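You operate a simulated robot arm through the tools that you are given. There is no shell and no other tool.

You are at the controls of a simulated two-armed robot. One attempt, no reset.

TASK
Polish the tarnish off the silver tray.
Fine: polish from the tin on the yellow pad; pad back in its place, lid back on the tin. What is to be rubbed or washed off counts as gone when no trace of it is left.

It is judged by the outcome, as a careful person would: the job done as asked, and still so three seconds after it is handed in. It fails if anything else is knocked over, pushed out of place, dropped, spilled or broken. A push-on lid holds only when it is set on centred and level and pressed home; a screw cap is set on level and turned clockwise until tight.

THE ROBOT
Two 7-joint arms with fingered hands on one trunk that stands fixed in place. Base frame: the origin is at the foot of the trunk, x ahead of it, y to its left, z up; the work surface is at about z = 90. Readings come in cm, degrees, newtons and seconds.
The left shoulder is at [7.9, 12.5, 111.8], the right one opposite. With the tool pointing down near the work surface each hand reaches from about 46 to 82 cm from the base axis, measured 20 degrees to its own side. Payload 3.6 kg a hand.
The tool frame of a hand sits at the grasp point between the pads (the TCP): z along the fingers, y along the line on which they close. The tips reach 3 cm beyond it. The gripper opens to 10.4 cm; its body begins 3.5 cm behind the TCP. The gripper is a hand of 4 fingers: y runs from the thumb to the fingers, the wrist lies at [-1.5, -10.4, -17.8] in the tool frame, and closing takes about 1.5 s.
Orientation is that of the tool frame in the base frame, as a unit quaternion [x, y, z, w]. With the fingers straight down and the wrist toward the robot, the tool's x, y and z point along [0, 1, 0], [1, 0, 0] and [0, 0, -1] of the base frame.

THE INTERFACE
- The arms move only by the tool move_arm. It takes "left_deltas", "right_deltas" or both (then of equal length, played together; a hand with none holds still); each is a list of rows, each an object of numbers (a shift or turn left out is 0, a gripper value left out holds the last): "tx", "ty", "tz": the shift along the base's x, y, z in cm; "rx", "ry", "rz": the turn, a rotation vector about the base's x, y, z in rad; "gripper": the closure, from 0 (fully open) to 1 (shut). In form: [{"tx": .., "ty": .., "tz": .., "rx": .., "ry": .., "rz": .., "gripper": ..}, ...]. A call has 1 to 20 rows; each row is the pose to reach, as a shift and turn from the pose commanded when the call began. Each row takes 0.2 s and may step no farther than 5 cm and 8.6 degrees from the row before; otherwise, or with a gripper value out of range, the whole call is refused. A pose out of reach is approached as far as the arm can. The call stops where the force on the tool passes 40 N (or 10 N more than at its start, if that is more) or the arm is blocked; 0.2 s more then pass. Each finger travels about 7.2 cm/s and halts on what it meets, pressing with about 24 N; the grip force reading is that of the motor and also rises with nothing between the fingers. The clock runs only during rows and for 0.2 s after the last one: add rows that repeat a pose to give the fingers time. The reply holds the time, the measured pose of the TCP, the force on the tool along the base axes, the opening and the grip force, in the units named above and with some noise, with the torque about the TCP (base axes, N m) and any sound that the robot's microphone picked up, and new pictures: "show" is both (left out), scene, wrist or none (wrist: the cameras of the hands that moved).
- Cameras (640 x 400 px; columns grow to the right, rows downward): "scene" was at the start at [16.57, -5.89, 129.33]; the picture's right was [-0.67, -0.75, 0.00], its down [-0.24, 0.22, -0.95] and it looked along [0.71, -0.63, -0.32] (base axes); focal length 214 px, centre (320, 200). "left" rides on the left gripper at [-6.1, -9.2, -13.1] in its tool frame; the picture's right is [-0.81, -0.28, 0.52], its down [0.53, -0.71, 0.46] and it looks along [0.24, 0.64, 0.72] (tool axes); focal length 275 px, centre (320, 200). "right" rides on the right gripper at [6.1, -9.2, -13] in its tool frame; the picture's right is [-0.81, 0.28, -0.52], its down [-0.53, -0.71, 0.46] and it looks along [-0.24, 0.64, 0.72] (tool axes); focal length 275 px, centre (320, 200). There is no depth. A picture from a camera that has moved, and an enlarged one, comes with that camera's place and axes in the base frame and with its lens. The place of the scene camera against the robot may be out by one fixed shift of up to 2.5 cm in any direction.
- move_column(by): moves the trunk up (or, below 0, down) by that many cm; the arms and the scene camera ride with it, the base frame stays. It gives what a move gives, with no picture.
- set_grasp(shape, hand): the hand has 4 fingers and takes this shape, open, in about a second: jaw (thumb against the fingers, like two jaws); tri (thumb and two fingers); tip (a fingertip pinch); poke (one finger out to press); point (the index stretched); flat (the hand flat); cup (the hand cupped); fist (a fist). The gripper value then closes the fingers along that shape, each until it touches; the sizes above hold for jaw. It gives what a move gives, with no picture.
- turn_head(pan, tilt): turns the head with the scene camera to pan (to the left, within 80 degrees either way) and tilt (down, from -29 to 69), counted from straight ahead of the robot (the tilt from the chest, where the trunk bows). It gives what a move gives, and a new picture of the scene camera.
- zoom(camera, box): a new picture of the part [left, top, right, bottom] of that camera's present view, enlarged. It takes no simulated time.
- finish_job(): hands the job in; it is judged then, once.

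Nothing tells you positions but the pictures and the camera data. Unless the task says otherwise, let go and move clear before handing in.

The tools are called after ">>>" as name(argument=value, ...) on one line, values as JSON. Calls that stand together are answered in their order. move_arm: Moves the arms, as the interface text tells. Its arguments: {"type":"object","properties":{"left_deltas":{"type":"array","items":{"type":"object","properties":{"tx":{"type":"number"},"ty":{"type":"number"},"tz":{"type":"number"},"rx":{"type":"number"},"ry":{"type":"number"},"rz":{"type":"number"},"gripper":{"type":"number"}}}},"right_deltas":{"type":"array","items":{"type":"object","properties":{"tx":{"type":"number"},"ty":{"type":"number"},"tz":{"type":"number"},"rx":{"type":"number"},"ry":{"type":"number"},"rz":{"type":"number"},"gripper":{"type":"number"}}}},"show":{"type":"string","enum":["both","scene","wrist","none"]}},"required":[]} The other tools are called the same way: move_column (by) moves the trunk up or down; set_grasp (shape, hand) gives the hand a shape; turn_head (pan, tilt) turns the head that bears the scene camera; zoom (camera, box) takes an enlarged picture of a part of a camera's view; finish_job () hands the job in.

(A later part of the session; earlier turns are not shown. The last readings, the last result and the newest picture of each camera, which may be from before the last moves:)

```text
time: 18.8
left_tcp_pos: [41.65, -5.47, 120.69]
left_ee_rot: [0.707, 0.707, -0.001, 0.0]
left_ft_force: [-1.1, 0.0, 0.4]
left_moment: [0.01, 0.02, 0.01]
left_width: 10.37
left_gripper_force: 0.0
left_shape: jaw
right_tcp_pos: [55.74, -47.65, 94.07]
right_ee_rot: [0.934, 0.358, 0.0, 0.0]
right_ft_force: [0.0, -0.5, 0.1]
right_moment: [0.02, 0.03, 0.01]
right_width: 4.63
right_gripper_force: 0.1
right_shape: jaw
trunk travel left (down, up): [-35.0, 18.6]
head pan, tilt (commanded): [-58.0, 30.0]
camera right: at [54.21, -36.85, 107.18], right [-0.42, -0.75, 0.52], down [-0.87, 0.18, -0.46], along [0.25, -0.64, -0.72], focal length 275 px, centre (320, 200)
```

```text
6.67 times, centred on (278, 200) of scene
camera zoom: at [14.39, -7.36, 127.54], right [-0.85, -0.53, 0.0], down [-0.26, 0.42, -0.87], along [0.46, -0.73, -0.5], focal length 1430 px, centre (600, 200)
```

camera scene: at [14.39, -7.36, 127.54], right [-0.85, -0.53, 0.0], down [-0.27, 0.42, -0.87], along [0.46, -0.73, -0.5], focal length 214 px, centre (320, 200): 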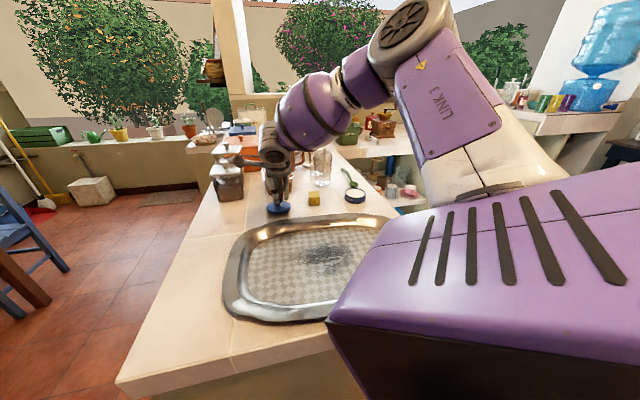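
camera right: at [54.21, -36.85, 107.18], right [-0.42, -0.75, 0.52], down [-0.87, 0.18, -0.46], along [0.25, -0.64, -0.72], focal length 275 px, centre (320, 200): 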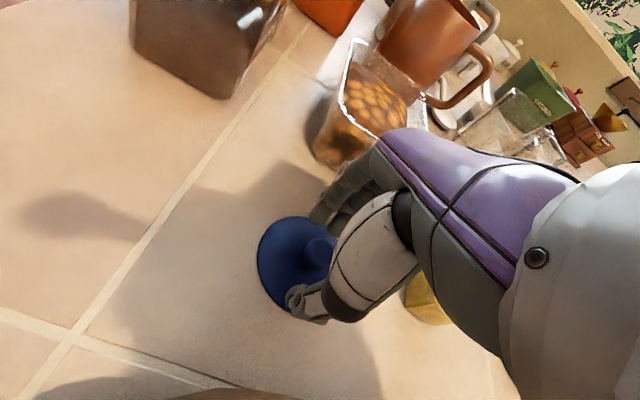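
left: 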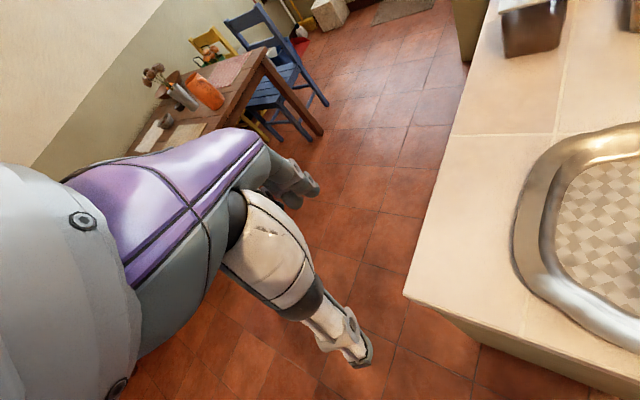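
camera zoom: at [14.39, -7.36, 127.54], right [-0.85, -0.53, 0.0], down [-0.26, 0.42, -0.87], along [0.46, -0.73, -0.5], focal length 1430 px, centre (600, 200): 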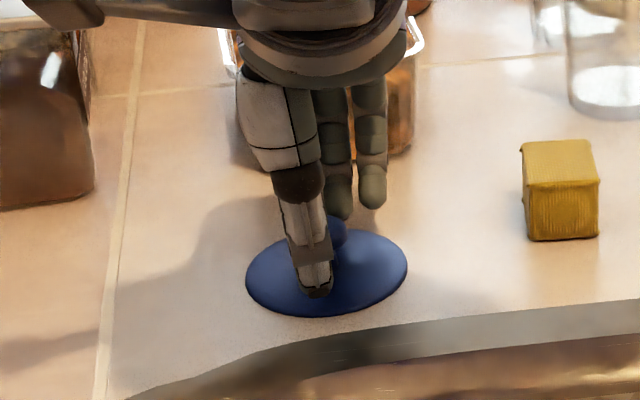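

The lid is set down and released. I'll lift straight up, open fully and move over the pad at about (49.25,-57.7).

>>> move_arm(right_deltas=[{"tz": 1.5}, {"tz": 4}, {"tz": 7, "gripper": 0.3}, {"tz": 9, "gripper": 0.0}, {"tx": -2, "ty": -3, "tz": 9.5}, {"tx": -4.5, "ty": -7, "tz": 9.5, "rz": -0.02}, {"tx": -6.55, "ty": -10.0, "tz": 9, "rz": -0.04}, {"tx": -6.55, "ty": -10.0, "tz": 9, "rz": -0.04}], show="both")

>>> zoom(camera="right", box=[180, 220, 340, 320])

>>> zoom(camera="scene", box=[230, 140, 390, 240])

```text
time: 20.6
left_tcp_pos: [41.72, -5.4, 120.63]
left_ee_rot: [0.708, 0.707, -0.001, 0.0]
left_ft_force: [-0.2, 0.5, -0.7]
left_moment: [0.01, 0.04, 0.01]
left_width: 10.36
left_gripper_force: 0.1
left_shape: jaw
right_tcp_pos: [49.27, -57.82, 103.01]
right_ee_rot: [0.941, 0.339, 0.0, 0.0]
right_ft_force: [-0.6, 0.1, 0.9]
right_moment: [0.02, 0.0, 0.01]
right_width: 10.35
right_gripper_force: 0.1
right_shape: jaw
trunk travel left (down, up): [-35.0, 18.6]
head pan, tilt (commanded): [-58.0, 30.0]
camera scene: at [14.42, -7.33, 127.54], right [-0.85, -0.53, 0.0], down [-0.27, 0.42, -0.87], along [0.46, -0.73, -0.5], focal length 214 px, centre (320, 200)
camera right: at [48.09, -47.03, 116.02], right [-0.45, -0.73, 0.52], down [-0.87, 0.21, -0.46], along [0.22, -0.65, -0.72], focal length 275 px, centre (320, 200)
```

scene: 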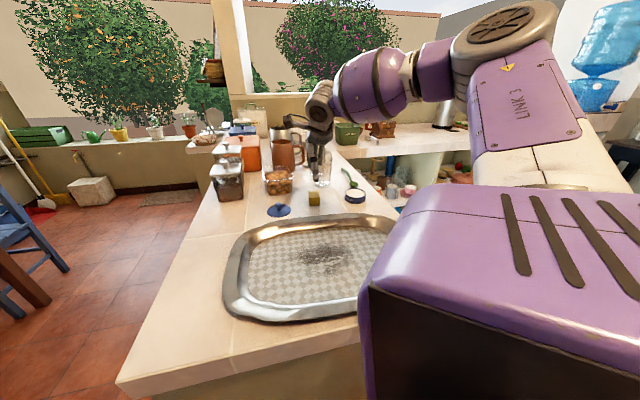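
right: 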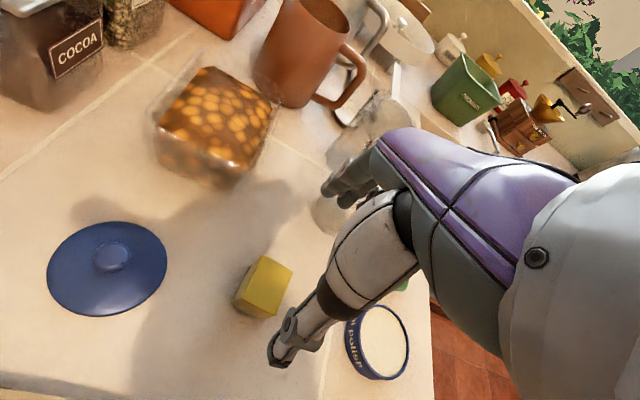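

```text
4.00 times, centred on (260, 270) of right
camera zoom: at [48.09, -47.03, 116.02], right [-0.45, -0.73, 0.52], down [-0.87, 0.21, -0.46], along [0.22, -0.65, -0.72], focal length 1101 px, centre (560, -80)
```

zoom: 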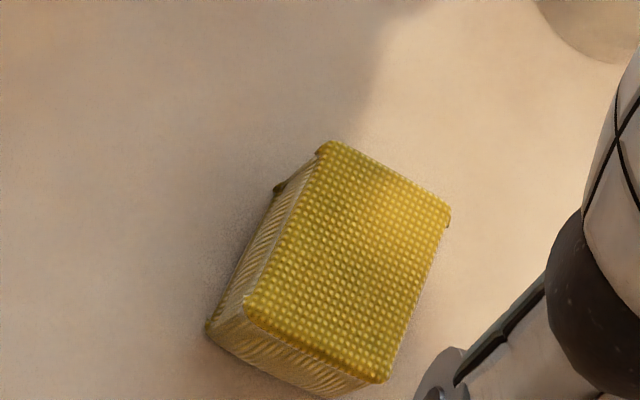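

```text
4.00 times, centred on (310, 190) of scene
camera zoom: at [14.42, -7.33, 127.54], right [-0.85, -0.53, 0.0], down [-0.27, 0.42, -0.87], along [0.46, -0.73, -0.5], focal length 858 px, centre (360, 240)
```

zoom: 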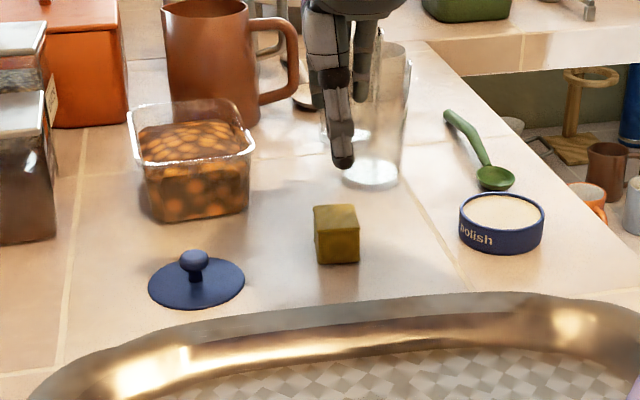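

The lid stands stably and the pad is confirmed at centre (49.05,-57.85), aligned with the jaws. I'll part-close to about 7 cm and come down around the pad, tips stopping about 1.3 cm above the counter.

>>> move_arm(right_deltas=[{"tx": -0.2, "ty": -0.03, "tz": -1, "rz": -0.015, "gripper": 0.3}, {"tx": -0.2, "ty": -0.03, "tz": -3, "rz": -0.015, "gripper": 0.3}, {"tx": -0.2, "ty": -0.03, "tz": -5, "rz": -0.015, "gripper": 0.3}, {"tx": -0.2, "ty": -0.03, "tz": -7, "rz": -0.015, "gripper": 0.3}, {"tx": -0.2, "ty": -0.03, "tz": -8.6, "rz": -0.015, "gripper": 0.3}, {"tx": -0.2, "ty": -0.03, "tz": -8.6, "rz": -0.015, "gripper": 0.3}], show="wrist")

>>> zoom(camera="right", box=[210, 170, 402, 290])

>>> zoom(camera="scene", box=[260, 150, 372, 220])

```text
time: 22.0
left_tcp_pos: [41.68, -5.41, 120.75]
left_ee_rot: [0.707, 0.707, 0.001, 0.0]
left_ft_force: [-0.5, -0.3, -0.4]
left_moment: [-0.02, 0.03, 0.03]
left_width: 10.34
left_gripper_force: 0.0
left_shape: jaw
right_tcp_pos: [48.92, -57.93, 94.58]
right_ee_rot: [0.943, 0.331, 0.0, 0.0]
right_ft_force: [0.0, 0.3, -0.5]
right_moment: [-0.01, 0.02, 0.0]
right_width: 7.32
right_gripper_force: 0.0
right_shape: jaw
trunk travel left (down, up): [-35.0, 18.6]
head pan, tilt (commanded): [-58.0, 30.0]
camera right: at [48.01, -47.0, 107.58], right [-0.46, -0.72, 0.52], down [-0.86, 0.22, -0.46], along [0.21, -0.66, -0.72], focal length 275 px, centre (320, 200)
```

right: 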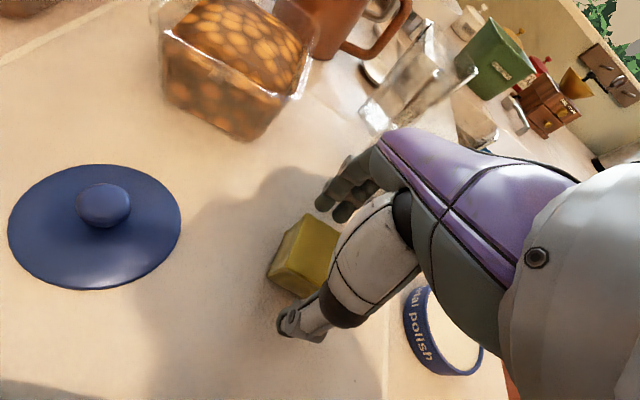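

```text
3.33 times, centred on (306, 230) of right
camera zoom: at [48.01, -47.0, 107.58], right [-0.46, -0.72, 0.52], down [-0.86, 0.22, -0.46], along [0.21, -0.66, -0.72], focal length 918 px, centre (367, 100)
```

zoom: 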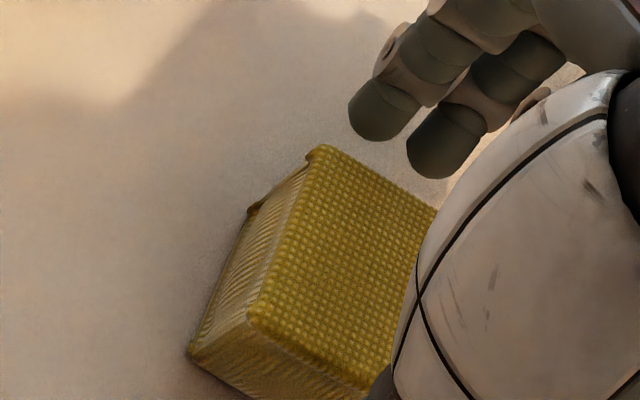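

```text
5.71 times, centred on (316, 185) of scene
camera zoom: at [14.38, -7.35, 127.55], right [-0.85, -0.53, 0.0], down [-0.26, 0.42, -0.87], along [0.46, -0.73, -0.5], focal length 1226 px, centre (343, 286)
```

zoom: 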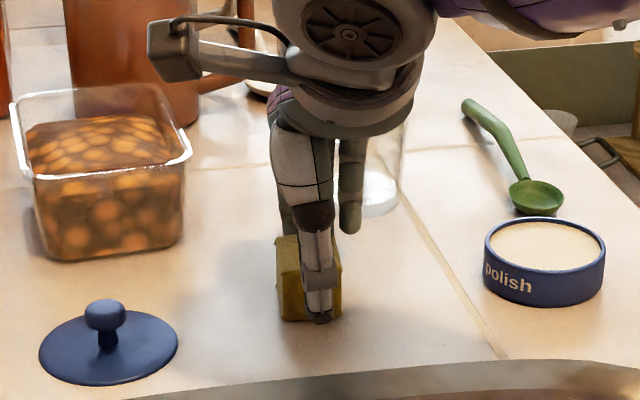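

The jaws straddle the pad; the thumb sits slightly to one side, so I'll shift about 0.4 cm along the pad's width and then close.

>>> move_arm(right_deltas=[{"tx": 0.3, "ty": 0.22, "tz": -0.15, "gripper": 0.3}, {"tx": 0.3, "ty": 0.22, "tz": -0.15, "gripper": 0.4}, {"tx": 0.3, "ty": 0.22, "tz": -0.15, "gripper": 0.5}, {"tx": 0.3, "ty": 0.22, "tz": -0.15, "gripper": 0.6}, {"tx": 0.3, "ty": 0.22, "tz": -0.15, "gripper": 0.7}, {"tx": 0.3, "ty": 0.22, "tz": -0.15, "gripper": 0.85}, {"tx": 0.3, "ty": 0.22, "tz": -0.15, "gripper": 1.0}, {"tx": 0.3, "ty": 0.22, "tz": -0.15, "gripper": 1.0}], show="wrist")

>>> zoom(camera="right", box=[210, 170, 402, 290])

>>> zoom(camera="scene", box=[260, 150, 372, 220])

```text
time: 23.8
left_tcp_pos: [41.64, -5.42, 120.68]
left_ee_rot: [0.707, 0.707, 0.0, 0.0]
left_ft_force: [-0.2, 0.9, 0.2]
left_moment: [-0.01, 0.0, -0.01]
left_width: 10.37
left_gripper_force: 0.0
left_shape: jaw
right_tcp_pos: [49.42, -57.62, 94.46]
right_ee_rot: [0.943, 0.332, 0.0, 0.0]
right_ft_force: [0.3, -0.3, 0.4]
right_moment: [0.01, 0.01, 0.01]
right_width: 4.06
right_gripper_force: 24.1
right_shape: jaw
trunk travel left (down, up): [-35.0, 18.6]
head pan, tilt (commanded): [-58.0, 30.0]
camera right: at [48.37, -46.72, 107.43], right [-0.46, -0.72, 0.52], down [-0.86, 0.22, -0.46], along [0.21, -0.66, -0.72], focal length 275 px, centre (320, 200)
```

right: 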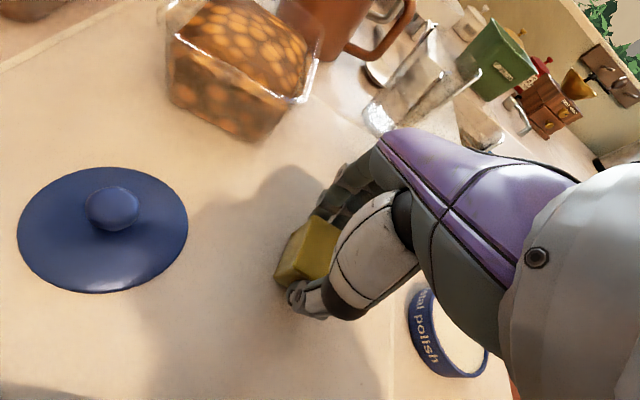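

```text
3.33 times, centred on (306, 230) of right
camera zoom: at [48.37, -46.72, 107.43], right [-0.46, -0.72, 0.52], down [-0.86, 0.22, -0.46], along [0.21, -0.66, -0.72], focal length 918 px, centre (367, 100)
```

zoom: 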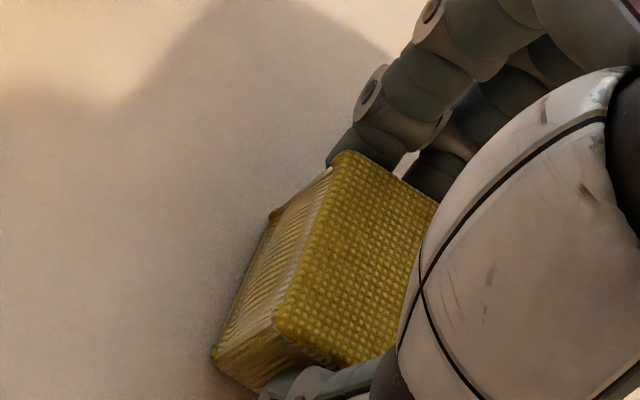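

```text
5.71 times, centred on (316, 185) of scene
camera zoom: at [14.4, -7.36, 127.54], right [-0.85, -0.53, 0.0], down [-0.27, 0.42, -0.87], along [0.46, -0.73, -0.5], focal length 1226 px, centre (343, 286)
```

zoom: 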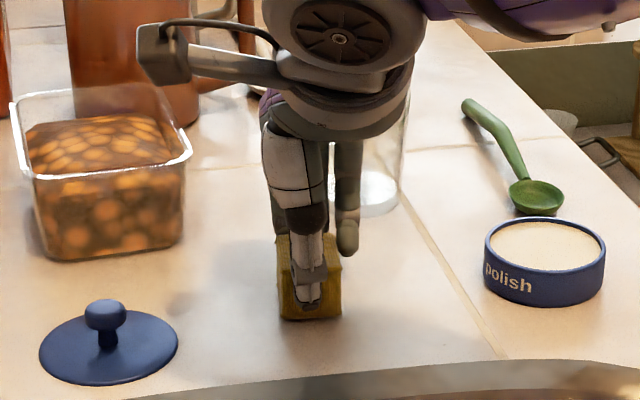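

The pad is gripped (width 4.06 cm; this grasp pose (49.42,-57.62,94.46) is my reference for putting it back). I'll lift it and move over the open tin at z≈102.

>>> move_arm(right_deltas=[{"tz": 1, "gripper": 1.0}, {"tz": 3, "gripper": 1.0}, {"tz": 6, "gripper": 1.0}, {"tx": -2, "ty": -2, "tz": 8, "gripper": 1.0}, {"tx": -5, "ty": -4.5, "tz": 8, "gripper": 1.0}, {"tx": -8, "ty": -7, "tz": 8, "gripper": 1.0}, {"tx": -10.2, "ty": -9.2, "tz": 7.5, "gripper": 1.0}, {"tx": -10.2, "ty": -9.2, "tz": 7.5, "gripper": 1.0}], show="both")

>>> zoom(camera="right", box=[210, 190, 402, 310])

>>> zoom(camera="scene", box=[290, 140, 402, 210])

```text
time: 25.6
left_tcp_pos: [41.66, -5.41, 120.76]
left_ee_rot: [0.707, 0.708, 0.001, 0.0]
left_ft_force: [-0.4, -0.3, 0.2]
left_moment: [0.01, -0.01, 0.0]
left_width: 10.38
left_gripper_force: 0.0
left_shape: jaw
right_tcp_pos: [39.04, -66.97, 102.03]
right_ee_rot: [0.943, 0.332, 0.001, 0.0]
right_ft_force: [0.0, -0.7, -0.5]
right_moment: [-0.01, -0.01, -0.01]
right_width: 4.02
right_gripper_force: 23.9
right_shape: jaw
trunk travel left (down, up): [-35.0, 18.6]
head pan, tilt (commanded): [-58.0, 30.0]
camera scene: at [14.41, -7.34, 127.54], right [-0.85, -0.53, 0.0], down [-0.27, 0.42, -0.87], along [0.46, -0.73, -0.5], focal length 214 px, centre (320, 200)
camera right: at [38.02, -56.09, 115.08], right [-0.46, -0.72, 0.52], down [-0.86, 0.22, -0.46], along [0.21, -0.66, -0.72], focal length 275 px, centre (320, 200)
```

scene: 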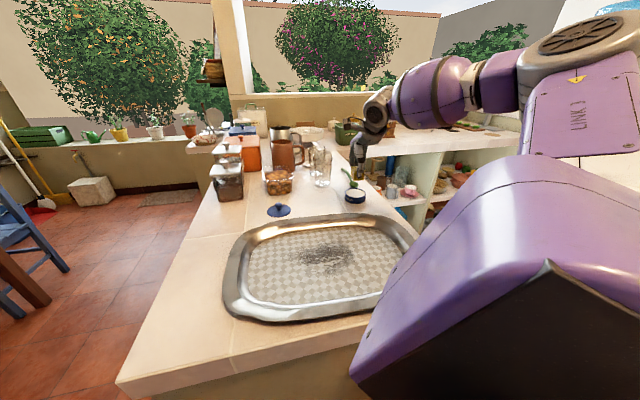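
right: 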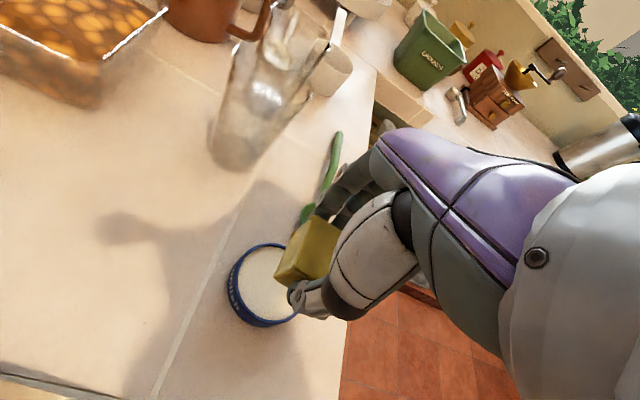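

```text
3.33 times, centred on (306, 250) of right
camera zoom: at [38.02, -56.09, 115.08], right [-0.46, -0.72, 0.52], down [-0.86, 0.22, -0.46], along [0.21, -0.66, -0.72], focal length 918 px, centre (367, 33)
```

zoom: 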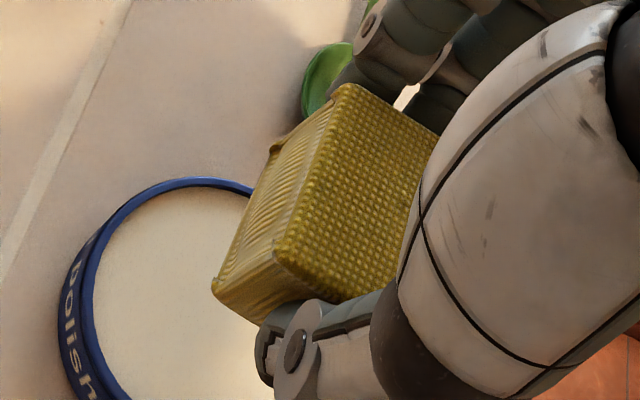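

```text
5.71 times, centred on (346, 175) of scene
camera zoom: at [14.41, -7.34, 127.54], right [-0.85, -0.53, 0.0], down [-0.27, 0.42, -0.87], along [0.46, -0.73, -0.5], focal length 1226 px, centre (171, 343)
```

zoom: 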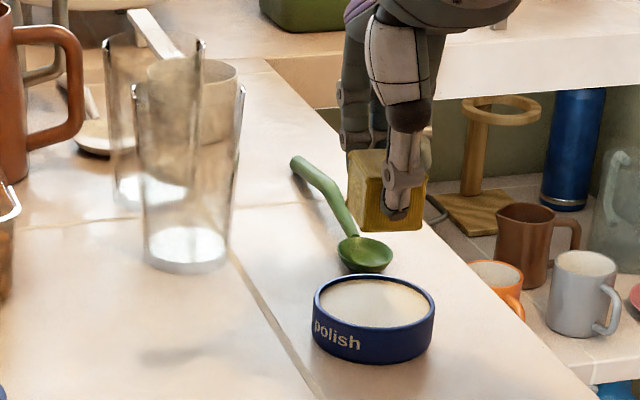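

The pad is centred over the tin with its bottom at about z=97.6. I'll lower it slowly into the polish while watching force.

>>> move_arm(right_deltas=[{"tz": -2, "gripper": 1.0}, {"tz": -4, "gripper": 1.0}, {"tz": -5, "gripper": 1.0}, {"tz": -5.4, "gripper": 1.0}, {"tz": -5.4, "gripper": 1.0}], show="none")

>>> zoom(camera="scene", box=[310, 150, 406, 210])

>>> zoom(camera="right", box=[210, 190, 402, 310])

```text
time: 26.8
left_tcp_pos: [41.7, -5.38, 120.79]
left_ee_rot: [0.708, 0.707, 0.0, 0.0]
left_ft_force: [0.3, 0.3, -0.1]
left_moment: [0.0, -0.02, -0.07]
left_width: 10.35
left_gripper_force: 0.1
left_shape: jaw
right_tcp_pos: [39.18, -66.7, 96.69]
right_ee_rot: [0.943, 0.332, 0.001, 0.002]
right_ft_force: [0.3, -3.0, 9.8]
right_moment: [0.03, 0.07, 0.0]
right_width: 4.11
right_gripper_force: 24.2
right_shape: jaw
trunk travel left (down, up): [-35.0, 18.6]
head pan, tilt (commanded): [-58.0, 30.0]
```

```text
6.67 times, centred on (358, 180) of scene
camera zoom: at [14.34, -7.3, 127.56], right [-0.85, -0.53, 0.0], down [-0.26, 0.42, -0.87], along [0.46, -0.73, -0.5], focal length 1430 px, centre (67, 333)
```

zoom: 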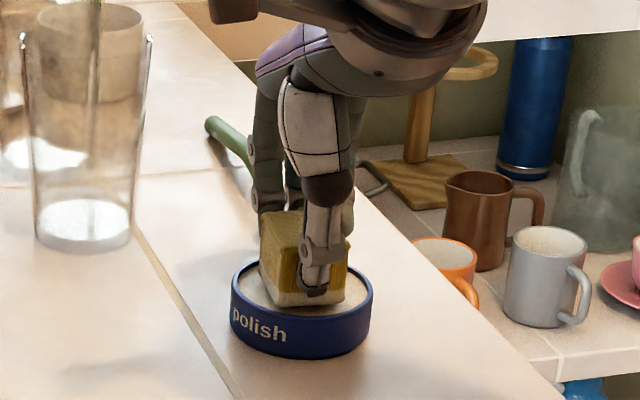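

```text
3.33 times, centred on (306, 250) of right
camera zoom: at [38.07, -55.77, 109.62], right [-0.46, -0.72, 0.52], down [-0.86, 0.22, -0.46], along [0.21, -0.66, -0.72], focal length 918 px, centre (367, 33)
```

zoom: 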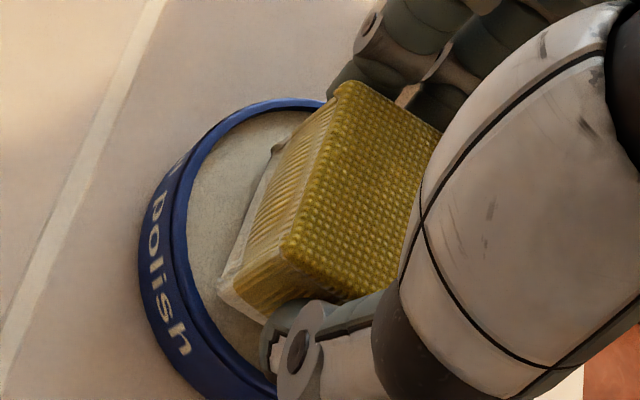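

The pad touched the polish (about 10 N) and white polish shows around its lower edge. I'll lift straight up and then move over the tray near the tarnish.

>>> move_arm(right_deltas=[{"tz": 1, "gripper": 1.0}, {"tz": 3, "gripper": 1.0}, {"tz": 6, "gripper": 1.0}, {"tz": 8, "gripper": 1.0}, {"ty": 4, "tz": 9, "gripper": 1.0}, {"ty": 8, "tz": 9, "gripper": 1.0}, {"ty": 12, "tz": 9, "gripper": 1.0}, {"ty": 12, "tz": 9, "gripper": 1.0}], show="both")

>>> zoom(camera="scene", box=[320, 130, 416, 190])

>>> zoom(camera="scene", box=[210, 200, 450, 350])

```text
time: 28.6
left_tcp_pos: [41.67, -5.37, 120.67]
left_ee_rot: [0.707, 0.707, 0.0, 0.0]
left_ft_force: [0.1, -0.1, 0.0]
left_moment: [0.02, 0.03, 0.0]
left_width: 10.37
left_gripper_force: 0.1
left_shape: jaw
right_tcp_pos: [39.03, -55.02, 105.77]
right_ee_rot: [0.944, 0.331, 0.0, 0.001]
right_ft_force: [0.5, 0.2, -0.3]
right_moment: [0.0, -0.01, 0.01]
right_width: 4.12
right_gripper_force: 23.8
right_shape: jaw
trunk travel left (down, up): [-35.0, 18.6]
head pan, tilt (commanded): [-58.0, 30.0]
camera scene: at [14.4, -7.41, 127.54], right [-0.85, -0.53, 0.0], down [-0.27, 0.42, -0.87], along [0.46, -0.73, -0.5], focal length 214 px, centre (320, 200)
camera right: at [38.11, -44.03, 118.66], right [-0.46, -0.72, 0.52], down [-0.86, 0.22, -0.46], along [0.21, -0.66, -0.72], focal length 275 px, centre (320, 200)
```

scene: 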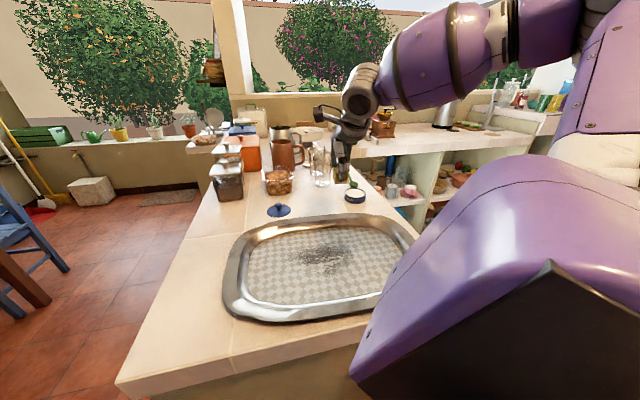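
right: 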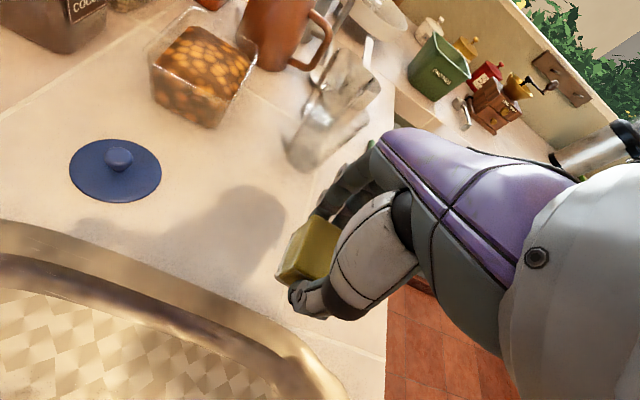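

```text
6.67 times, centred on (368, 160) of scene
camera zoom: at [14.4, -7.41, 127.54], right [-0.85, -0.53, 0.0], down [-0.27, 0.42, -0.87], along [0.46, -0.73, -0.5], focal length 1430 px, centre (0, 467)
```

zoom: 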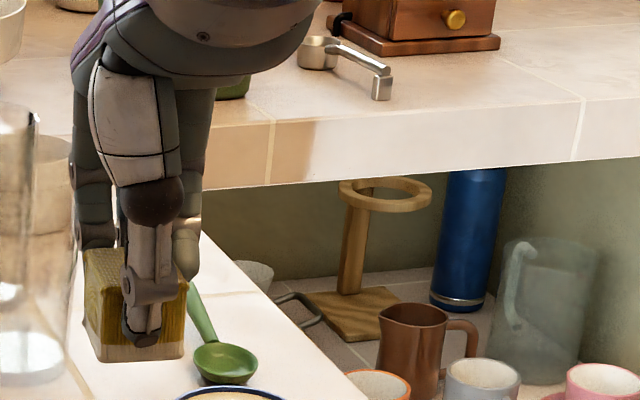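

```text
2.67 times, centred on (330, 275) of scene
camera zoom: at [14.4, -7.41, 127.54], right [-0.85, -0.53, 0.0], down [-0.27, 0.42, -0.87], along [0.46, -0.73, -0.5], focal length 572 px, centre (293, 0)
```

zoom: 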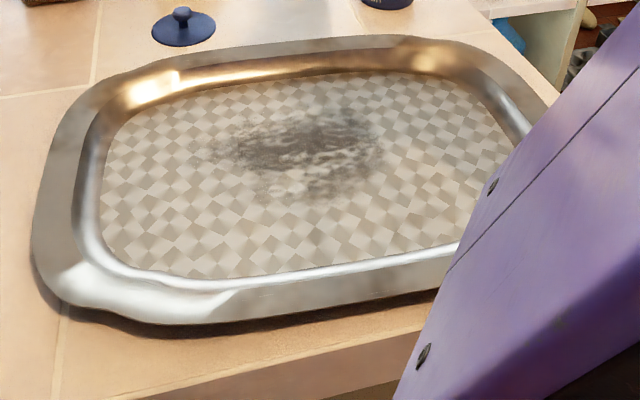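

The pad carries a pale polish band on its underside. I take the tarnish as an ellipse centred near (34.5,-38.8), about 15 cm long along (0.77,0.64) and about 10 cm across. I'll move over it at a safe height and check reach.

>>> move_arm(right_deltas=[{"tx": -1, "ty": 4, "tz": -1, "gripper": 1.0}, {"tx": -2, "ty": 8, "tz": -2, "gripper": 1.0}, {"tx": -3, "ty": 12, "tz": -3, "gripper": 1.0}, {"tx": -4, "ty": 16, "tz": -4, "gripper": 1.0}, {"tx": -4, "ty": 16, "tz": -4, "gripper": 1.0}], show="both")

```text
time: 29.8
left_tcp_pos: [41.66, -5.33, 120.7]
left_ee_rot: [0.708, 0.706, -0.001, 0.001]
left_ft_force: [-0.3, -0.7, 0.7]
left_moment: [0.01, -0.01, -0.01]
left_width: 10.39
left_gripper_force: 0.1
left_shape: jaw
right_tcp_pos: [35.11, -38.72, 101.85]
right_ee_rot: [0.943, 0.331, 0.0, -0.001]
right_ft_force: [0.2, 0.9, 0.0]
right_moment: [-0.01, 0.02, 0.01]
right_width: 4.12
right_gripper_force: 24.4
right_shape: jaw
trunk travel left (down, up): [-35.0, 18.6]
head pan, tilt (commanded): [-58.0, 30.0]
camera scene: at [14.38, -7.37, 127.55], right [-0.85, -0.53, 0.0], down [-0.26, 0.42, -0.87], along [0.46, -0.73, -0.5], focal length 214 px, centre (320, 200)
camera right: at [34.09, -27.77, 114.88], right [-0.46, -0.72, 0.52], down [-0.86, 0.22, -0.46], along [0.21, -0.66, -0.72], focal length 275 px, centre (320, 200)
```

scene: 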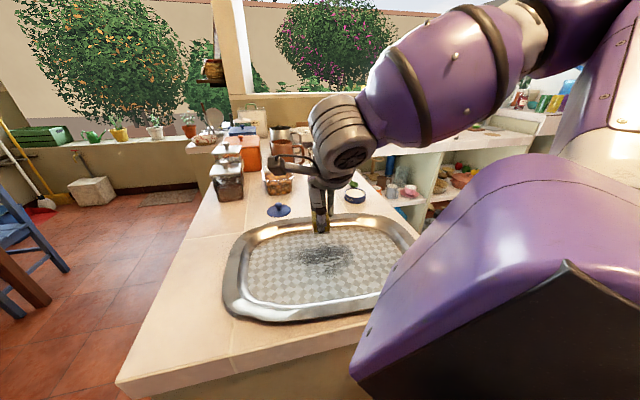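
right: 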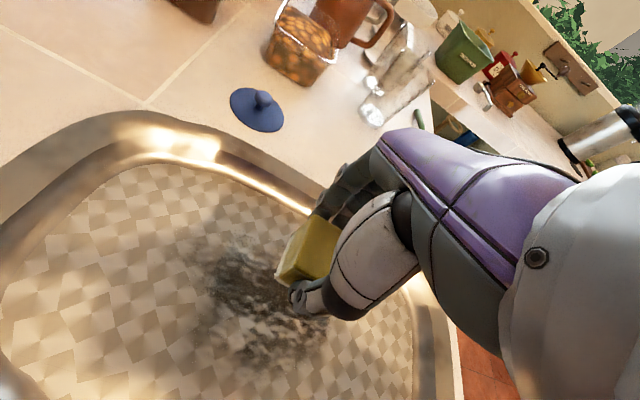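

>>> zoom(camera="right", box=[100, 200, 420, 400])

>>> zoom(camera="scene", box=[240, 210, 400, 310])

```text
2.00 times, centred on (260, 300) of right
camera zoom: at [34.09, -27.77, 114.88], right [-0.46, -0.72, 0.52], down [-0.86, 0.22, -0.46], along [0.21, -0.66, -0.72], focal length 551 px, centre (440, 0)
```

zoom: 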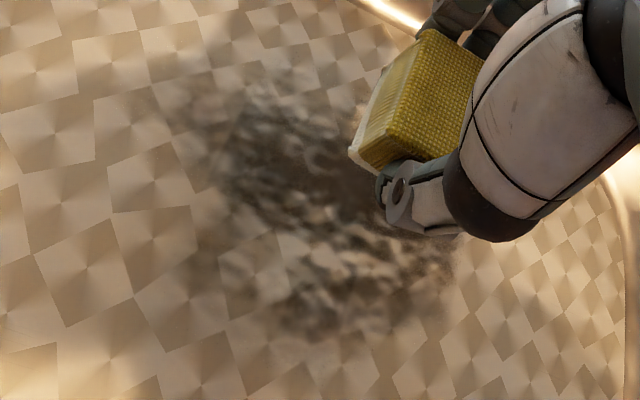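

```text
4.00 times, centred on (320, 260) of scene
camera zoom: at [14.38, -7.37, 127.55], right [-0.85, -0.53, 0.0], down [-0.26, 0.42, -0.87], along [0.46, -0.73, -0.5], focal length 858 px, centre (320, -40)
```

zoom: 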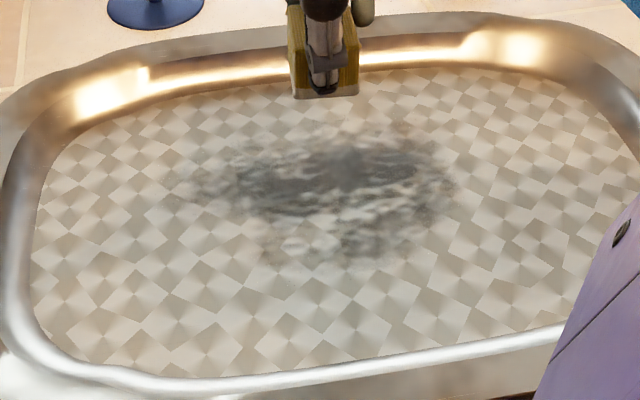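

The tarnish covers roughly ±8 cm along the hand's x direction and from −6.5 to +4.5 cm along its y. I'll check in the air that the near corners are reachable.

>>> move_arm(right_deltas=[{"tx": -2, "ty": 2.5, "gripper": 1.0}, {"tx": -4.3, "ty": 5.3, "gripper": 1.0}, {"tx": -4.3, "ty": 5.3, "gripper": 1.0}], show="none")

>>> move_arm(right_deltas=[{"tx": -3, "ty": -2.4, "gripper": 1.0}, {"tx": -6.2, "ty": -5, "gripper": 1.0}, {"tx": -6.2, "ty": -5, "gripper": 1.0}], show="none")

>>> zoom(camera="scene", box=[200, 200, 440, 350])

```text
time: 30.6
left_tcp_pos: [41.71, -5.55, 120.78]
left_ee_rot: [0.707, 0.707, 0.0, 0.0]
left_ft_force: [-0.3, 0.2, -0.3]
left_moment: [0.03, -0.03, -0.02]
left_width: 10.39
left_gripper_force: 0.1
left_shape: jaw
right_tcp_pos: [35.56, -35.6, 104.01]
right_ee_rot: [0.944, 0.331, 0.002, 0.0]
right_ft_force: [0.1, 0.5, -1.4]
right_moment: [-0.01, -0.01, 0.0]
right_width: 4.12
right_gripper_force: 23.5
right_shape: jaw
right hand out of reach, approached as far as the arm can: row 1, 2, 3
trunk travel left (down, up): [-35.0, 18.6]
head pan, tilt (commanded): [-58.0, 30.0]
```

```text
time: 31.4
left_tcp_pos: [41.61, -5.23, 120.74]
left_ee_rot: [0.707, 0.707, -0.001, 0.0]
left_ft_force: [0.1, 0.3, 0.4]
left_moment: [-0.03, 0.0, 0.0]
left_width: 10.36
left_gripper_force: 0.0
left_shape: jaw
right_tcp_pos: [30.65, -42.1, 104.88]
right_ee_rot: [0.943, 0.332, 0.0, -0.001]
right_ft_force: [0.2, -0.2, 1.0]
right_moment: [0.01, 0.02, -0.01]
right_width: 4.12
right_gripper_force: 24.1
right_shape: jaw
right hand out of reach, approached as far as the arm can: row 1, 2, 3
trunk travel left (down, up): [-35.0, 18.6]
head pan, tilt (commanded): [-58.0, 30.0]
```

```text
2.67 times, centred on (320, 275) of scene
camera zoom: at [14.44, -7.37, 127.54], right [-0.85, -0.53, 0.0], down [-0.27, 0.42, -0.87], along [0.46, -0.73, -0.5], focal length 572 px, centre (320, 0)
```

zoom: 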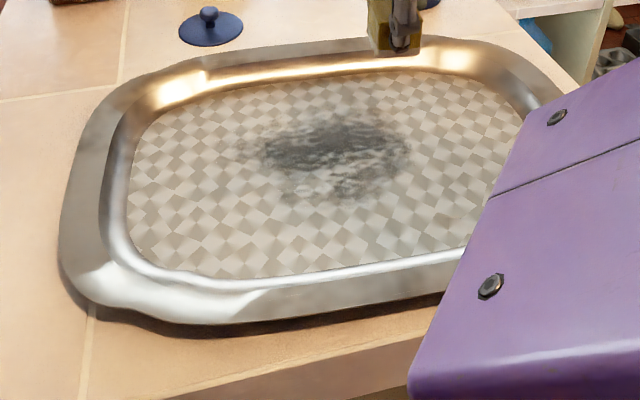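

The near part of the tarnish is too close to the shoulder at this trunk height, so I'll raise the trunk to gain room. I'll bring the hand to the middle first, then raise.

>>> move_arm(right_deltas=[{"tx": 3, "ty": -1, "tz": 1, "gripper": 1.0}, {"tx": 5, "ty": -1, "tz": 1, "gripper": 1.0}, {"tx": 5, "ty": -1, "tz": 1, "gripper": 1.0}], show="none")

>>> move_column(by=18)

```text
time: 32.2
left_tcp_pos: [41.62, -5.4, 120.76]
left_ee_rot: [0.707, 0.707, 0.0, 0.0]
left_ft_force: [0.0, 0.2, 0.2]
left_moment: [0.0, 0.01, 0.0]
left_width: 10.37
left_gripper_force: 0.0
left_shape: jaw
right_tcp_pos: [35.48, -43.03, 105.86]
right_ee_rot: [0.943, 0.332, -0.001, 0.0]
right_ft_force: [0.1, 0.0, -0.3]
right_moment: [0.0, 0.0, -0.03]
right_width: 4.13
right_gripper_force: 24.1
right_shape: jaw
trunk travel left (down, up): [-35.0, 18.6]
head pan, tilt (commanded): [-58.0, 30.0]
```

```text
time: 34.2
left_tcp_pos: [41.76, -5.37, 138.62]
left_ee_rot: [0.707, 0.707, 0.0, -0.001]
left_ft_force: [-0.3, -0.2, -0.6]
left_moment: [0.0, 0.01, 0.03]
left_width: 10.37
left_gripper_force: 0.0
left_shape: jaw
right_tcp_pos: [35.55, -42.96, 123.7]
right_ee_rot: [0.944, 0.331, -0.002, 0.0]
right_ft_force: [-0.7, 0.0, 0.2]
right_moment: [0.01, -0.01, -0.01]
right_width: 4.11
right_gripper_force: 24.4
right_shape: jaw
trunk travel left (down, up): [-53.0, 0.6]
head pan, tilt (commanded): [-58.0, 30.0]
```

The trunk is raised. I'll bring the hand back down over the tarnish centre to about z=100 and test the near corners in the air.

>>> move_arm(right_deltas=[{"tx": 0, "ty": 1, "tz": -4.5, "gripper": 1.0}, {"tx": -0.2, "ty": 2, "tz": -9, "gripper": 1.0}, {"tx": -0.4, "ty": 3, "tz": -13.5, "gripper": 1.0}, {"tx": -0.5, "ty": 4, "tz": -18, "gripper": 1.0}, {"tx": -0.5, "ty": 4, "tz": -22.5, "gripper": 1.0}, {"tx": -2.5, "ty": 6.5, "tz": -23, "gripper": 1.0}, {"tx": -4.8, "ty": 9.4, "tz": -23, "gripper": 1.0}, {"tx": -4.8, "ty": 9.4, "tz": -23, "gripper": 1.0}], show="both")

```text
time: 36.0
left_tcp_pos: [41.69, -5.51, 138.72]
left_ee_rot: [0.708, 0.707, 0.0, 0.0]
left_ft_force: [1.1, 0.4, -0.5]
left_moment: [-0.04, -0.04, -0.02]
left_width: 10.34
left_gripper_force: 0.2
left_shape: jaw
right_tcp_pos: [30.81, -33.69, 100.49]
right_ee_rot: [0.944, 0.331, 0.0, 0.0]
right_ft_force: [0.0, 0.0, -0.6]
right_moment: [0.0, 0.02, -0.02]
right_width: 4.09
right_gripper_force: 24.4
right_shape: jaw
trunk travel left (down, up): [-53.0, 0.6]
head pan, tilt (commanded): [-58.0, 30.0]
camera scene: at [4.54, -7.41, 147.16], right [-0.85, -0.53, 0.0], down [-0.26, 0.42, -0.87], along [0.46, -0.73, -0.5], focal length 214 px, centre (320, 200)
camera right: at [29.77, -22.8, 113.44], right [-0.46, -0.72, 0.52], down [-0.86, 0.22, -0.46], along [0.21, -0.66, -0.72], focal length 275 px, centre (320, 200)
```

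scene: 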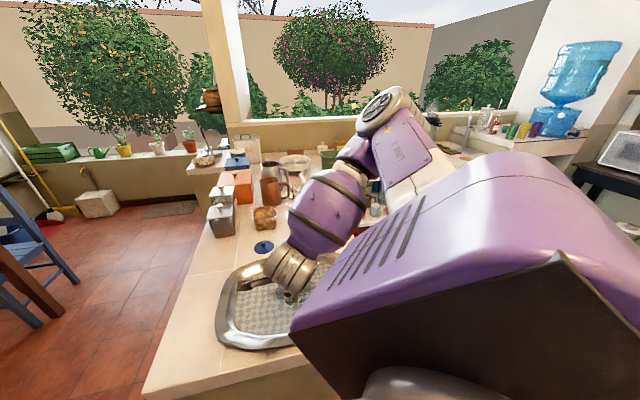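
right: 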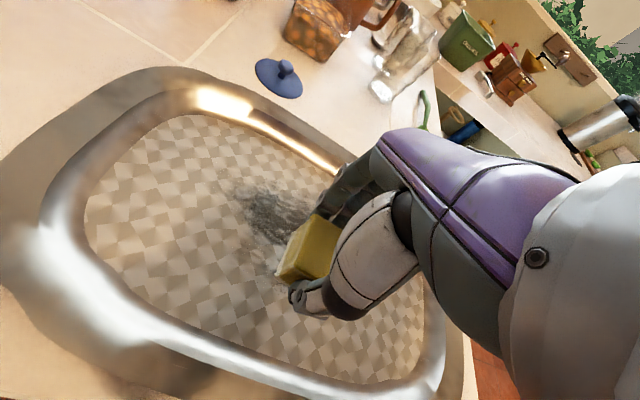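

>>> zoom(camera="right", box=[160, 120, 400, 270])

>>> zoom(camera="right", box=[160, 230, 400, 380])

```text
2.67 times, centred on (280, 195) of right
camera zoom: at [29.77, -22.8, 113.44], right [-0.46, -0.72, 0.52], down [-0.86, 0.22, -0.46], along [0.21, -0.66, -0.72], focal length 734 px, centre (427, 213)
```

zoom: 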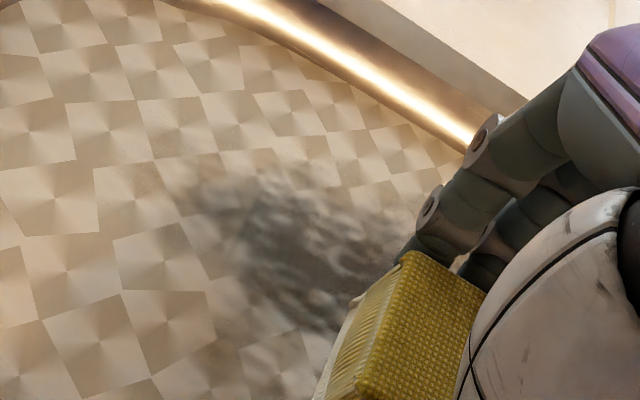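

```text
2.67 times, centred on (280, 305) of right
camera zoom: at [29.77, -22.8, 113.44], right [-0.46, -0.72, 0.52], down [-0.86, 0.22, -0.46], along [0.21, -0.66, -0.72], focal length 734 px, centre (427, -80)
```

zoom: 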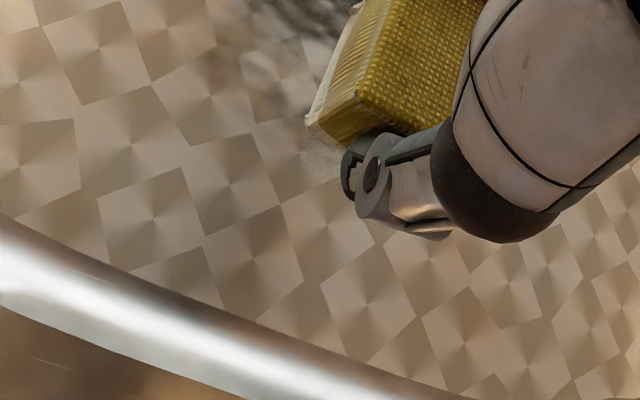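

All positions over the tarnish are reachable now. I'll move over the tarnish centre and lower the pad gently to find contact with the tray floor.

>>> move_arm(right_deltas=[{"tx": 2, "ty": -2.2, "tz": -0.5, "gripper": 1.0}, {"tx": 3.86, "ty": -4.38, "tz": -2, "gripper": 1.0}, {"tx": 3.86, "ty": -4.38, "tz": -3.5, "gripper": 1.0}, {"tx": 3.86, "ty": -4.38, "tz": -4.3, "gripper": 1.0}, {"tx": 3.86, "ty": -4.38, "tz": -4.8, "gripper": 1.0}, {"tx": 3.86, "ty": -4.38, "tz": -4.8, "gripper": 1.0}], show="wrist")

```text
time: 37.4
left_tcp_pos: [41.7, -5.37, 138.63]
left_ee_rot: [0.707, 0.707, 0.0, -0.001]
left_ft_force: [0.0, -0.7, 0.3]
left_moment: [-0.03, -0.01, -0.02]
left_width: 10.37
left_gripper_force: 0.2
left_shape: jaw
right_tcp_pos: [34.59, -37.96, 95.95]
right_ee_rot: [0.943, 0.332, 0.001, 0.0]
right_ft_force: [-0.9, -1.1, 0.4]
right_moment: [-0.04, -0.03, 0.03]
right_width: 4.1
right_gripper_force: 23.7
right_shape: jaw
trunk travel left (down, up): [-53.0, 0.6]
head pan, tilt (commanded): [-58.0, 30.0]
camera right: at [33.65, -27.09, 108.97], right [-0.46, -0.72, 0.52], down [-0.86, 0.22, -0.46], along [0.21, -0.66, -0.72], focal length 275 px, centre (320, 200)
```

right: 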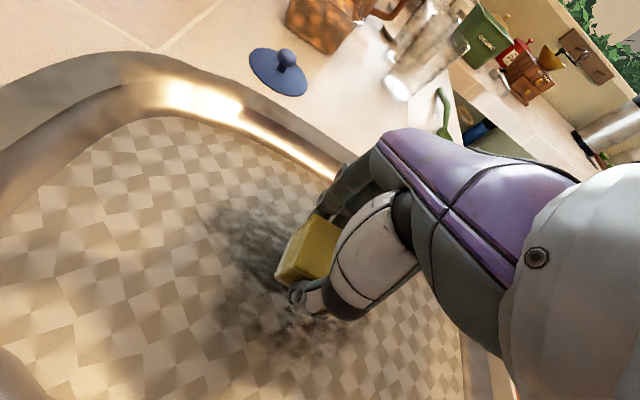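

>>> move_arm(right_deltas=[{"tz": -0.2, "gripper": 1.0}, {"tz": -0.4, "gripper": 1.0}, {"tz": -0.6, "gripper": 1.0}, {"tz": -0.6, "gripper": 1.0}], show="none")

```text
time: 38.4
left_tcp_pos: [41.58, -5.36, 138.81]
left_ee_rot: [0.707, 0.707, 0.001, 0.0]
left_ft_force: [0.1, 0.1, 0.7]
left_moment: [0.02, -0.05, 0.01]
left_width: 10.34
left_gripper_force: 0.1
left_shape: jaw
right_tcp_pos: [34.71, -37.97, 95.39]
right_ee_rot: [0.943, 0.333, 0.0, 0.0]
right_ft_force: [0.4, 0.1, -0.7]
right_moment: [0.0, -0.03, 0.01]
right_width: 4.12
right_gripper_force: 24.2
right_shape: jaw
trunk travel left (down, up): [-53.0, 0.6]
head pan, tilt (commanded): [-58.0, 30.0]
```

>>> move_arm(right_deltas=[{"tz": -0.15, "gripper": 1.0}, {"tz": -0.3, "gripper": 1.0}, {"tz": -0.3, "gripper": 1.0}], show="none")

>>> zoom(camera="right", box=[200, 190, 392, 310])

```text
time: 39.2
left_tcp_pos: [41.75, -5.34, 138.74]
left_ee_rot: [0.708, 0.707, 0.0, -0.001]
left_ft_force: [-0.8, 0.2, -0.3]
left_moment: [0.01, 0.01, 0.03]
left_width: 10.37
left_gripper_force: 0.0
left_shape: jaw
right_tcp_pos: [34.68, -37.95, 95.11]
right_ee_rot: [0.944, 0.331, 0.0, 0.0]
right_ft_force: [0.0, 0.2, 0.7]
right_moment: [-0.02, -0.02, 0.01]
right_width: 4.07
right_gripper_force: 24.4
right_shape: jaw
trunk travel left (down, up): [-53.0, 0.6]
head pan, tilt (commanded): [-58.0, 30.0]
```

```text
3.33 times, centred on (296, 250) of right
camera zoom: at [33.67, -27.09, 108.12], right [-0.46, -0.72, 0.52], down [-0.86, 0.22, -0.46], along [0.21, -0.66, -0.72], focal length 918 px, centre (400, 33)
```

zoom: 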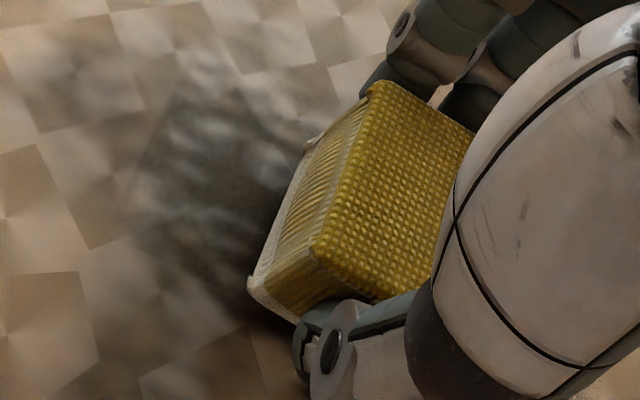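

>>> move_arm(right_deltas=[{"tz": -0.12, "gripper": 1.0}, {"tz": -0.25, "gripper": 1.0}, {"tz": -0.25, "gripper": 1.0}], show="none")

```text
time: 40.0
left_tcp_pos: [41.6, -5.43, 138.8]
left_ee_rot: [0.707, 0.707, 0.001, 0.001]
left_ft_force: [0.0, 0.3, 0.3]
left_moment: [0.02, 0.02, -0.01]
left_width: 10.37
left_gripper_force: 0.1
left_shape: jaw
right_tcp_pos: [34.76, -38.1, 94.75]
right_ee_rot: [0.944, 0.331, 0.0, 0.0]
right_ft_force: [-0.5, 0.5, 1.1]
right_moment: [-0.04, -0.02, 0.03]
right_width: 4.12
right_gripper_force: 24.1
right_shape: jaw
trunk travel left (down, up): [-53.0, 0.6]
head pan, tilt (commanded): [-58.0, 30.0]
```

>>> move_arm(right_deltas=[{"tz": -0.1, "gripper": 1.0}, {"tz": -0.2, "gripper": 1.0}, {"tz": -0.2, "gripper": 1.0}], show="none")

```text
time: 40.8
left_tcp_pos: [41.64, -5.37, 138.76]
left_ee_rot: [0.707, 0.707, 0.0, 0.001]
left_ft_force: [-0.1, -0.8, 0.8]
left_moment: [-0.02, 0.0, 0.0]
left_width: 10.36
left_gripper_force: 0.0
left_shape: jaw
right_tcp_pos: [34.69, -38.07, 94.73]
right_ee_rot: [0.944, 0.331, 0.001, 0.0]
right_ft_force: [0.1, -2.2, 9.8]
right_moment: [-0.21, -0.13, -0.03]
right_width: 4.11
right_gripper_force: 24.3
right_shape: jaw
trunk travel left (down, up): [-53.0, 0.6]
head pan, tilt (commanded): [-58.0, 30.0]
```

Contact with the tray floor at TCP z≈94.75 (about 10 N). I'll ease off slightly and try a short test stroke along the tray, then check that the tray hasn't moved.

>>> move_arm(right_deltas=[{"tz": 0.04, "tx": 0.78, "ty": 0.625, "gripper": 1.0}, {"tz": 0.04, "tx": 1.56, "ty": 1.25, "gripper": 1.0}, {"tz": 0.04, "tx": 2.34, "ty": 1.875, "gripper": 1.0}, {"tz": 0.04, "tx": 1.56, "ty": 1.25, "gripper": 1.0}, {"tz": 0.04, "tx": 0.78, "ty": 0.625, "gripper": 1.0}, {"tz": 0.04, "gripper": 1.0}, {"tz": 0.04, "tx": -0.78, "ty": -0.625, "gripper": 1.0}, {"tz": 0.04, "tx": -1.56, "ty": -1.25, "gripper": 1.0}, {"tz": 0.04, "tx": -2.34, "ty": -1.875, "gripper": 1.0}], show="both")

>>> zoom(camera="right", box=[160, 150, 400, 300])

```text
time: 42.8
left_tcp_pos: [41.57, -5.31, 138.73]
left_ee_rot: [0.707, 0.708, 0.0, 0.0]
left_ft_force: [1.3, 0.2, -0.3]
left_moment: [-0.02, 0.01, -0.03]
left_width: 10.38
left_gripper_force: 0.2
left_shape: jaw
right_tcp_pos: [32.29, -39.78, 94.75]
right_ee_rot: [0.943, 0.332, 0.0, 0.001]
right_ft_force: [2.0, 1.4, 4.4]
right_moment: [0.0, -0.13, 0.07]
right_width: 4.1
right_gripper_force: 24.3
right_shape: jaw
trunk travel left (down, up): [-53.0, 0.6]
head pan, tilt (commanded): [-58.0, 30.0]
camera scene: at [4.53, -7.33, 147.17], right [-0.85, -0.53, 0.0], down [-0.26, 0.42, -0.87], along [0.46, -0.73, -0.5], focal length 214 px, centre (320, 200)
camera right: at [31.28, -28.87, 107.71], right [-0.46, -0.72, 0.52], down [-0.86, 0.22, -0.46], along [0.21, -0.66, -0.72], focal length 275 px, centre (320, 200)
```

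scene: 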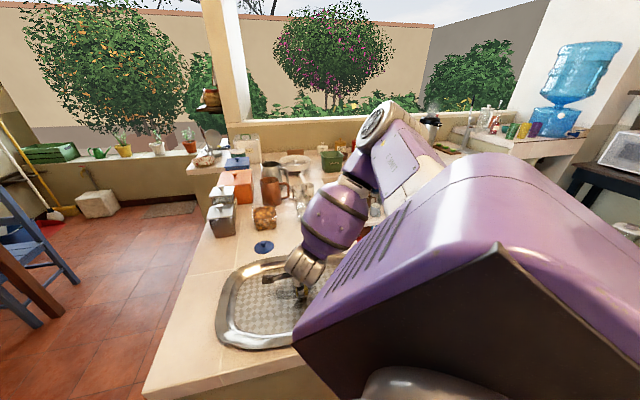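
right: 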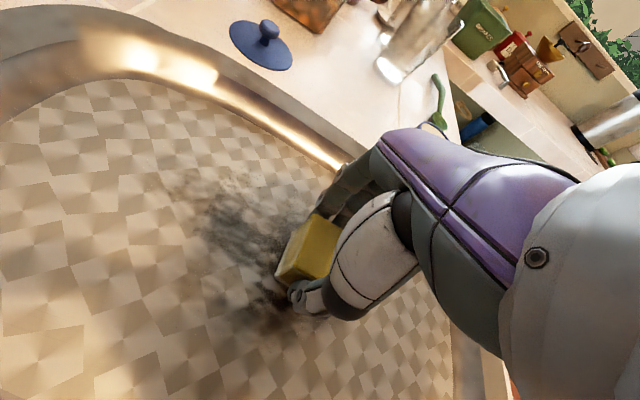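

```text
2.67 times, centred on (280, 225) of right
camera zoom: at [31.28, -28.87, 107.71], right [-0.46, -0.72, 0.52], down [-0.86, 0.22, -0.46], along [0.21, -0.66, -0.72], focal length 734 px, centre (427, 133)
```

zoom: 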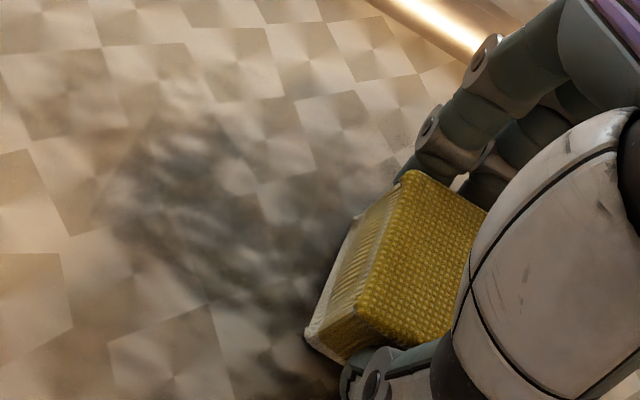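

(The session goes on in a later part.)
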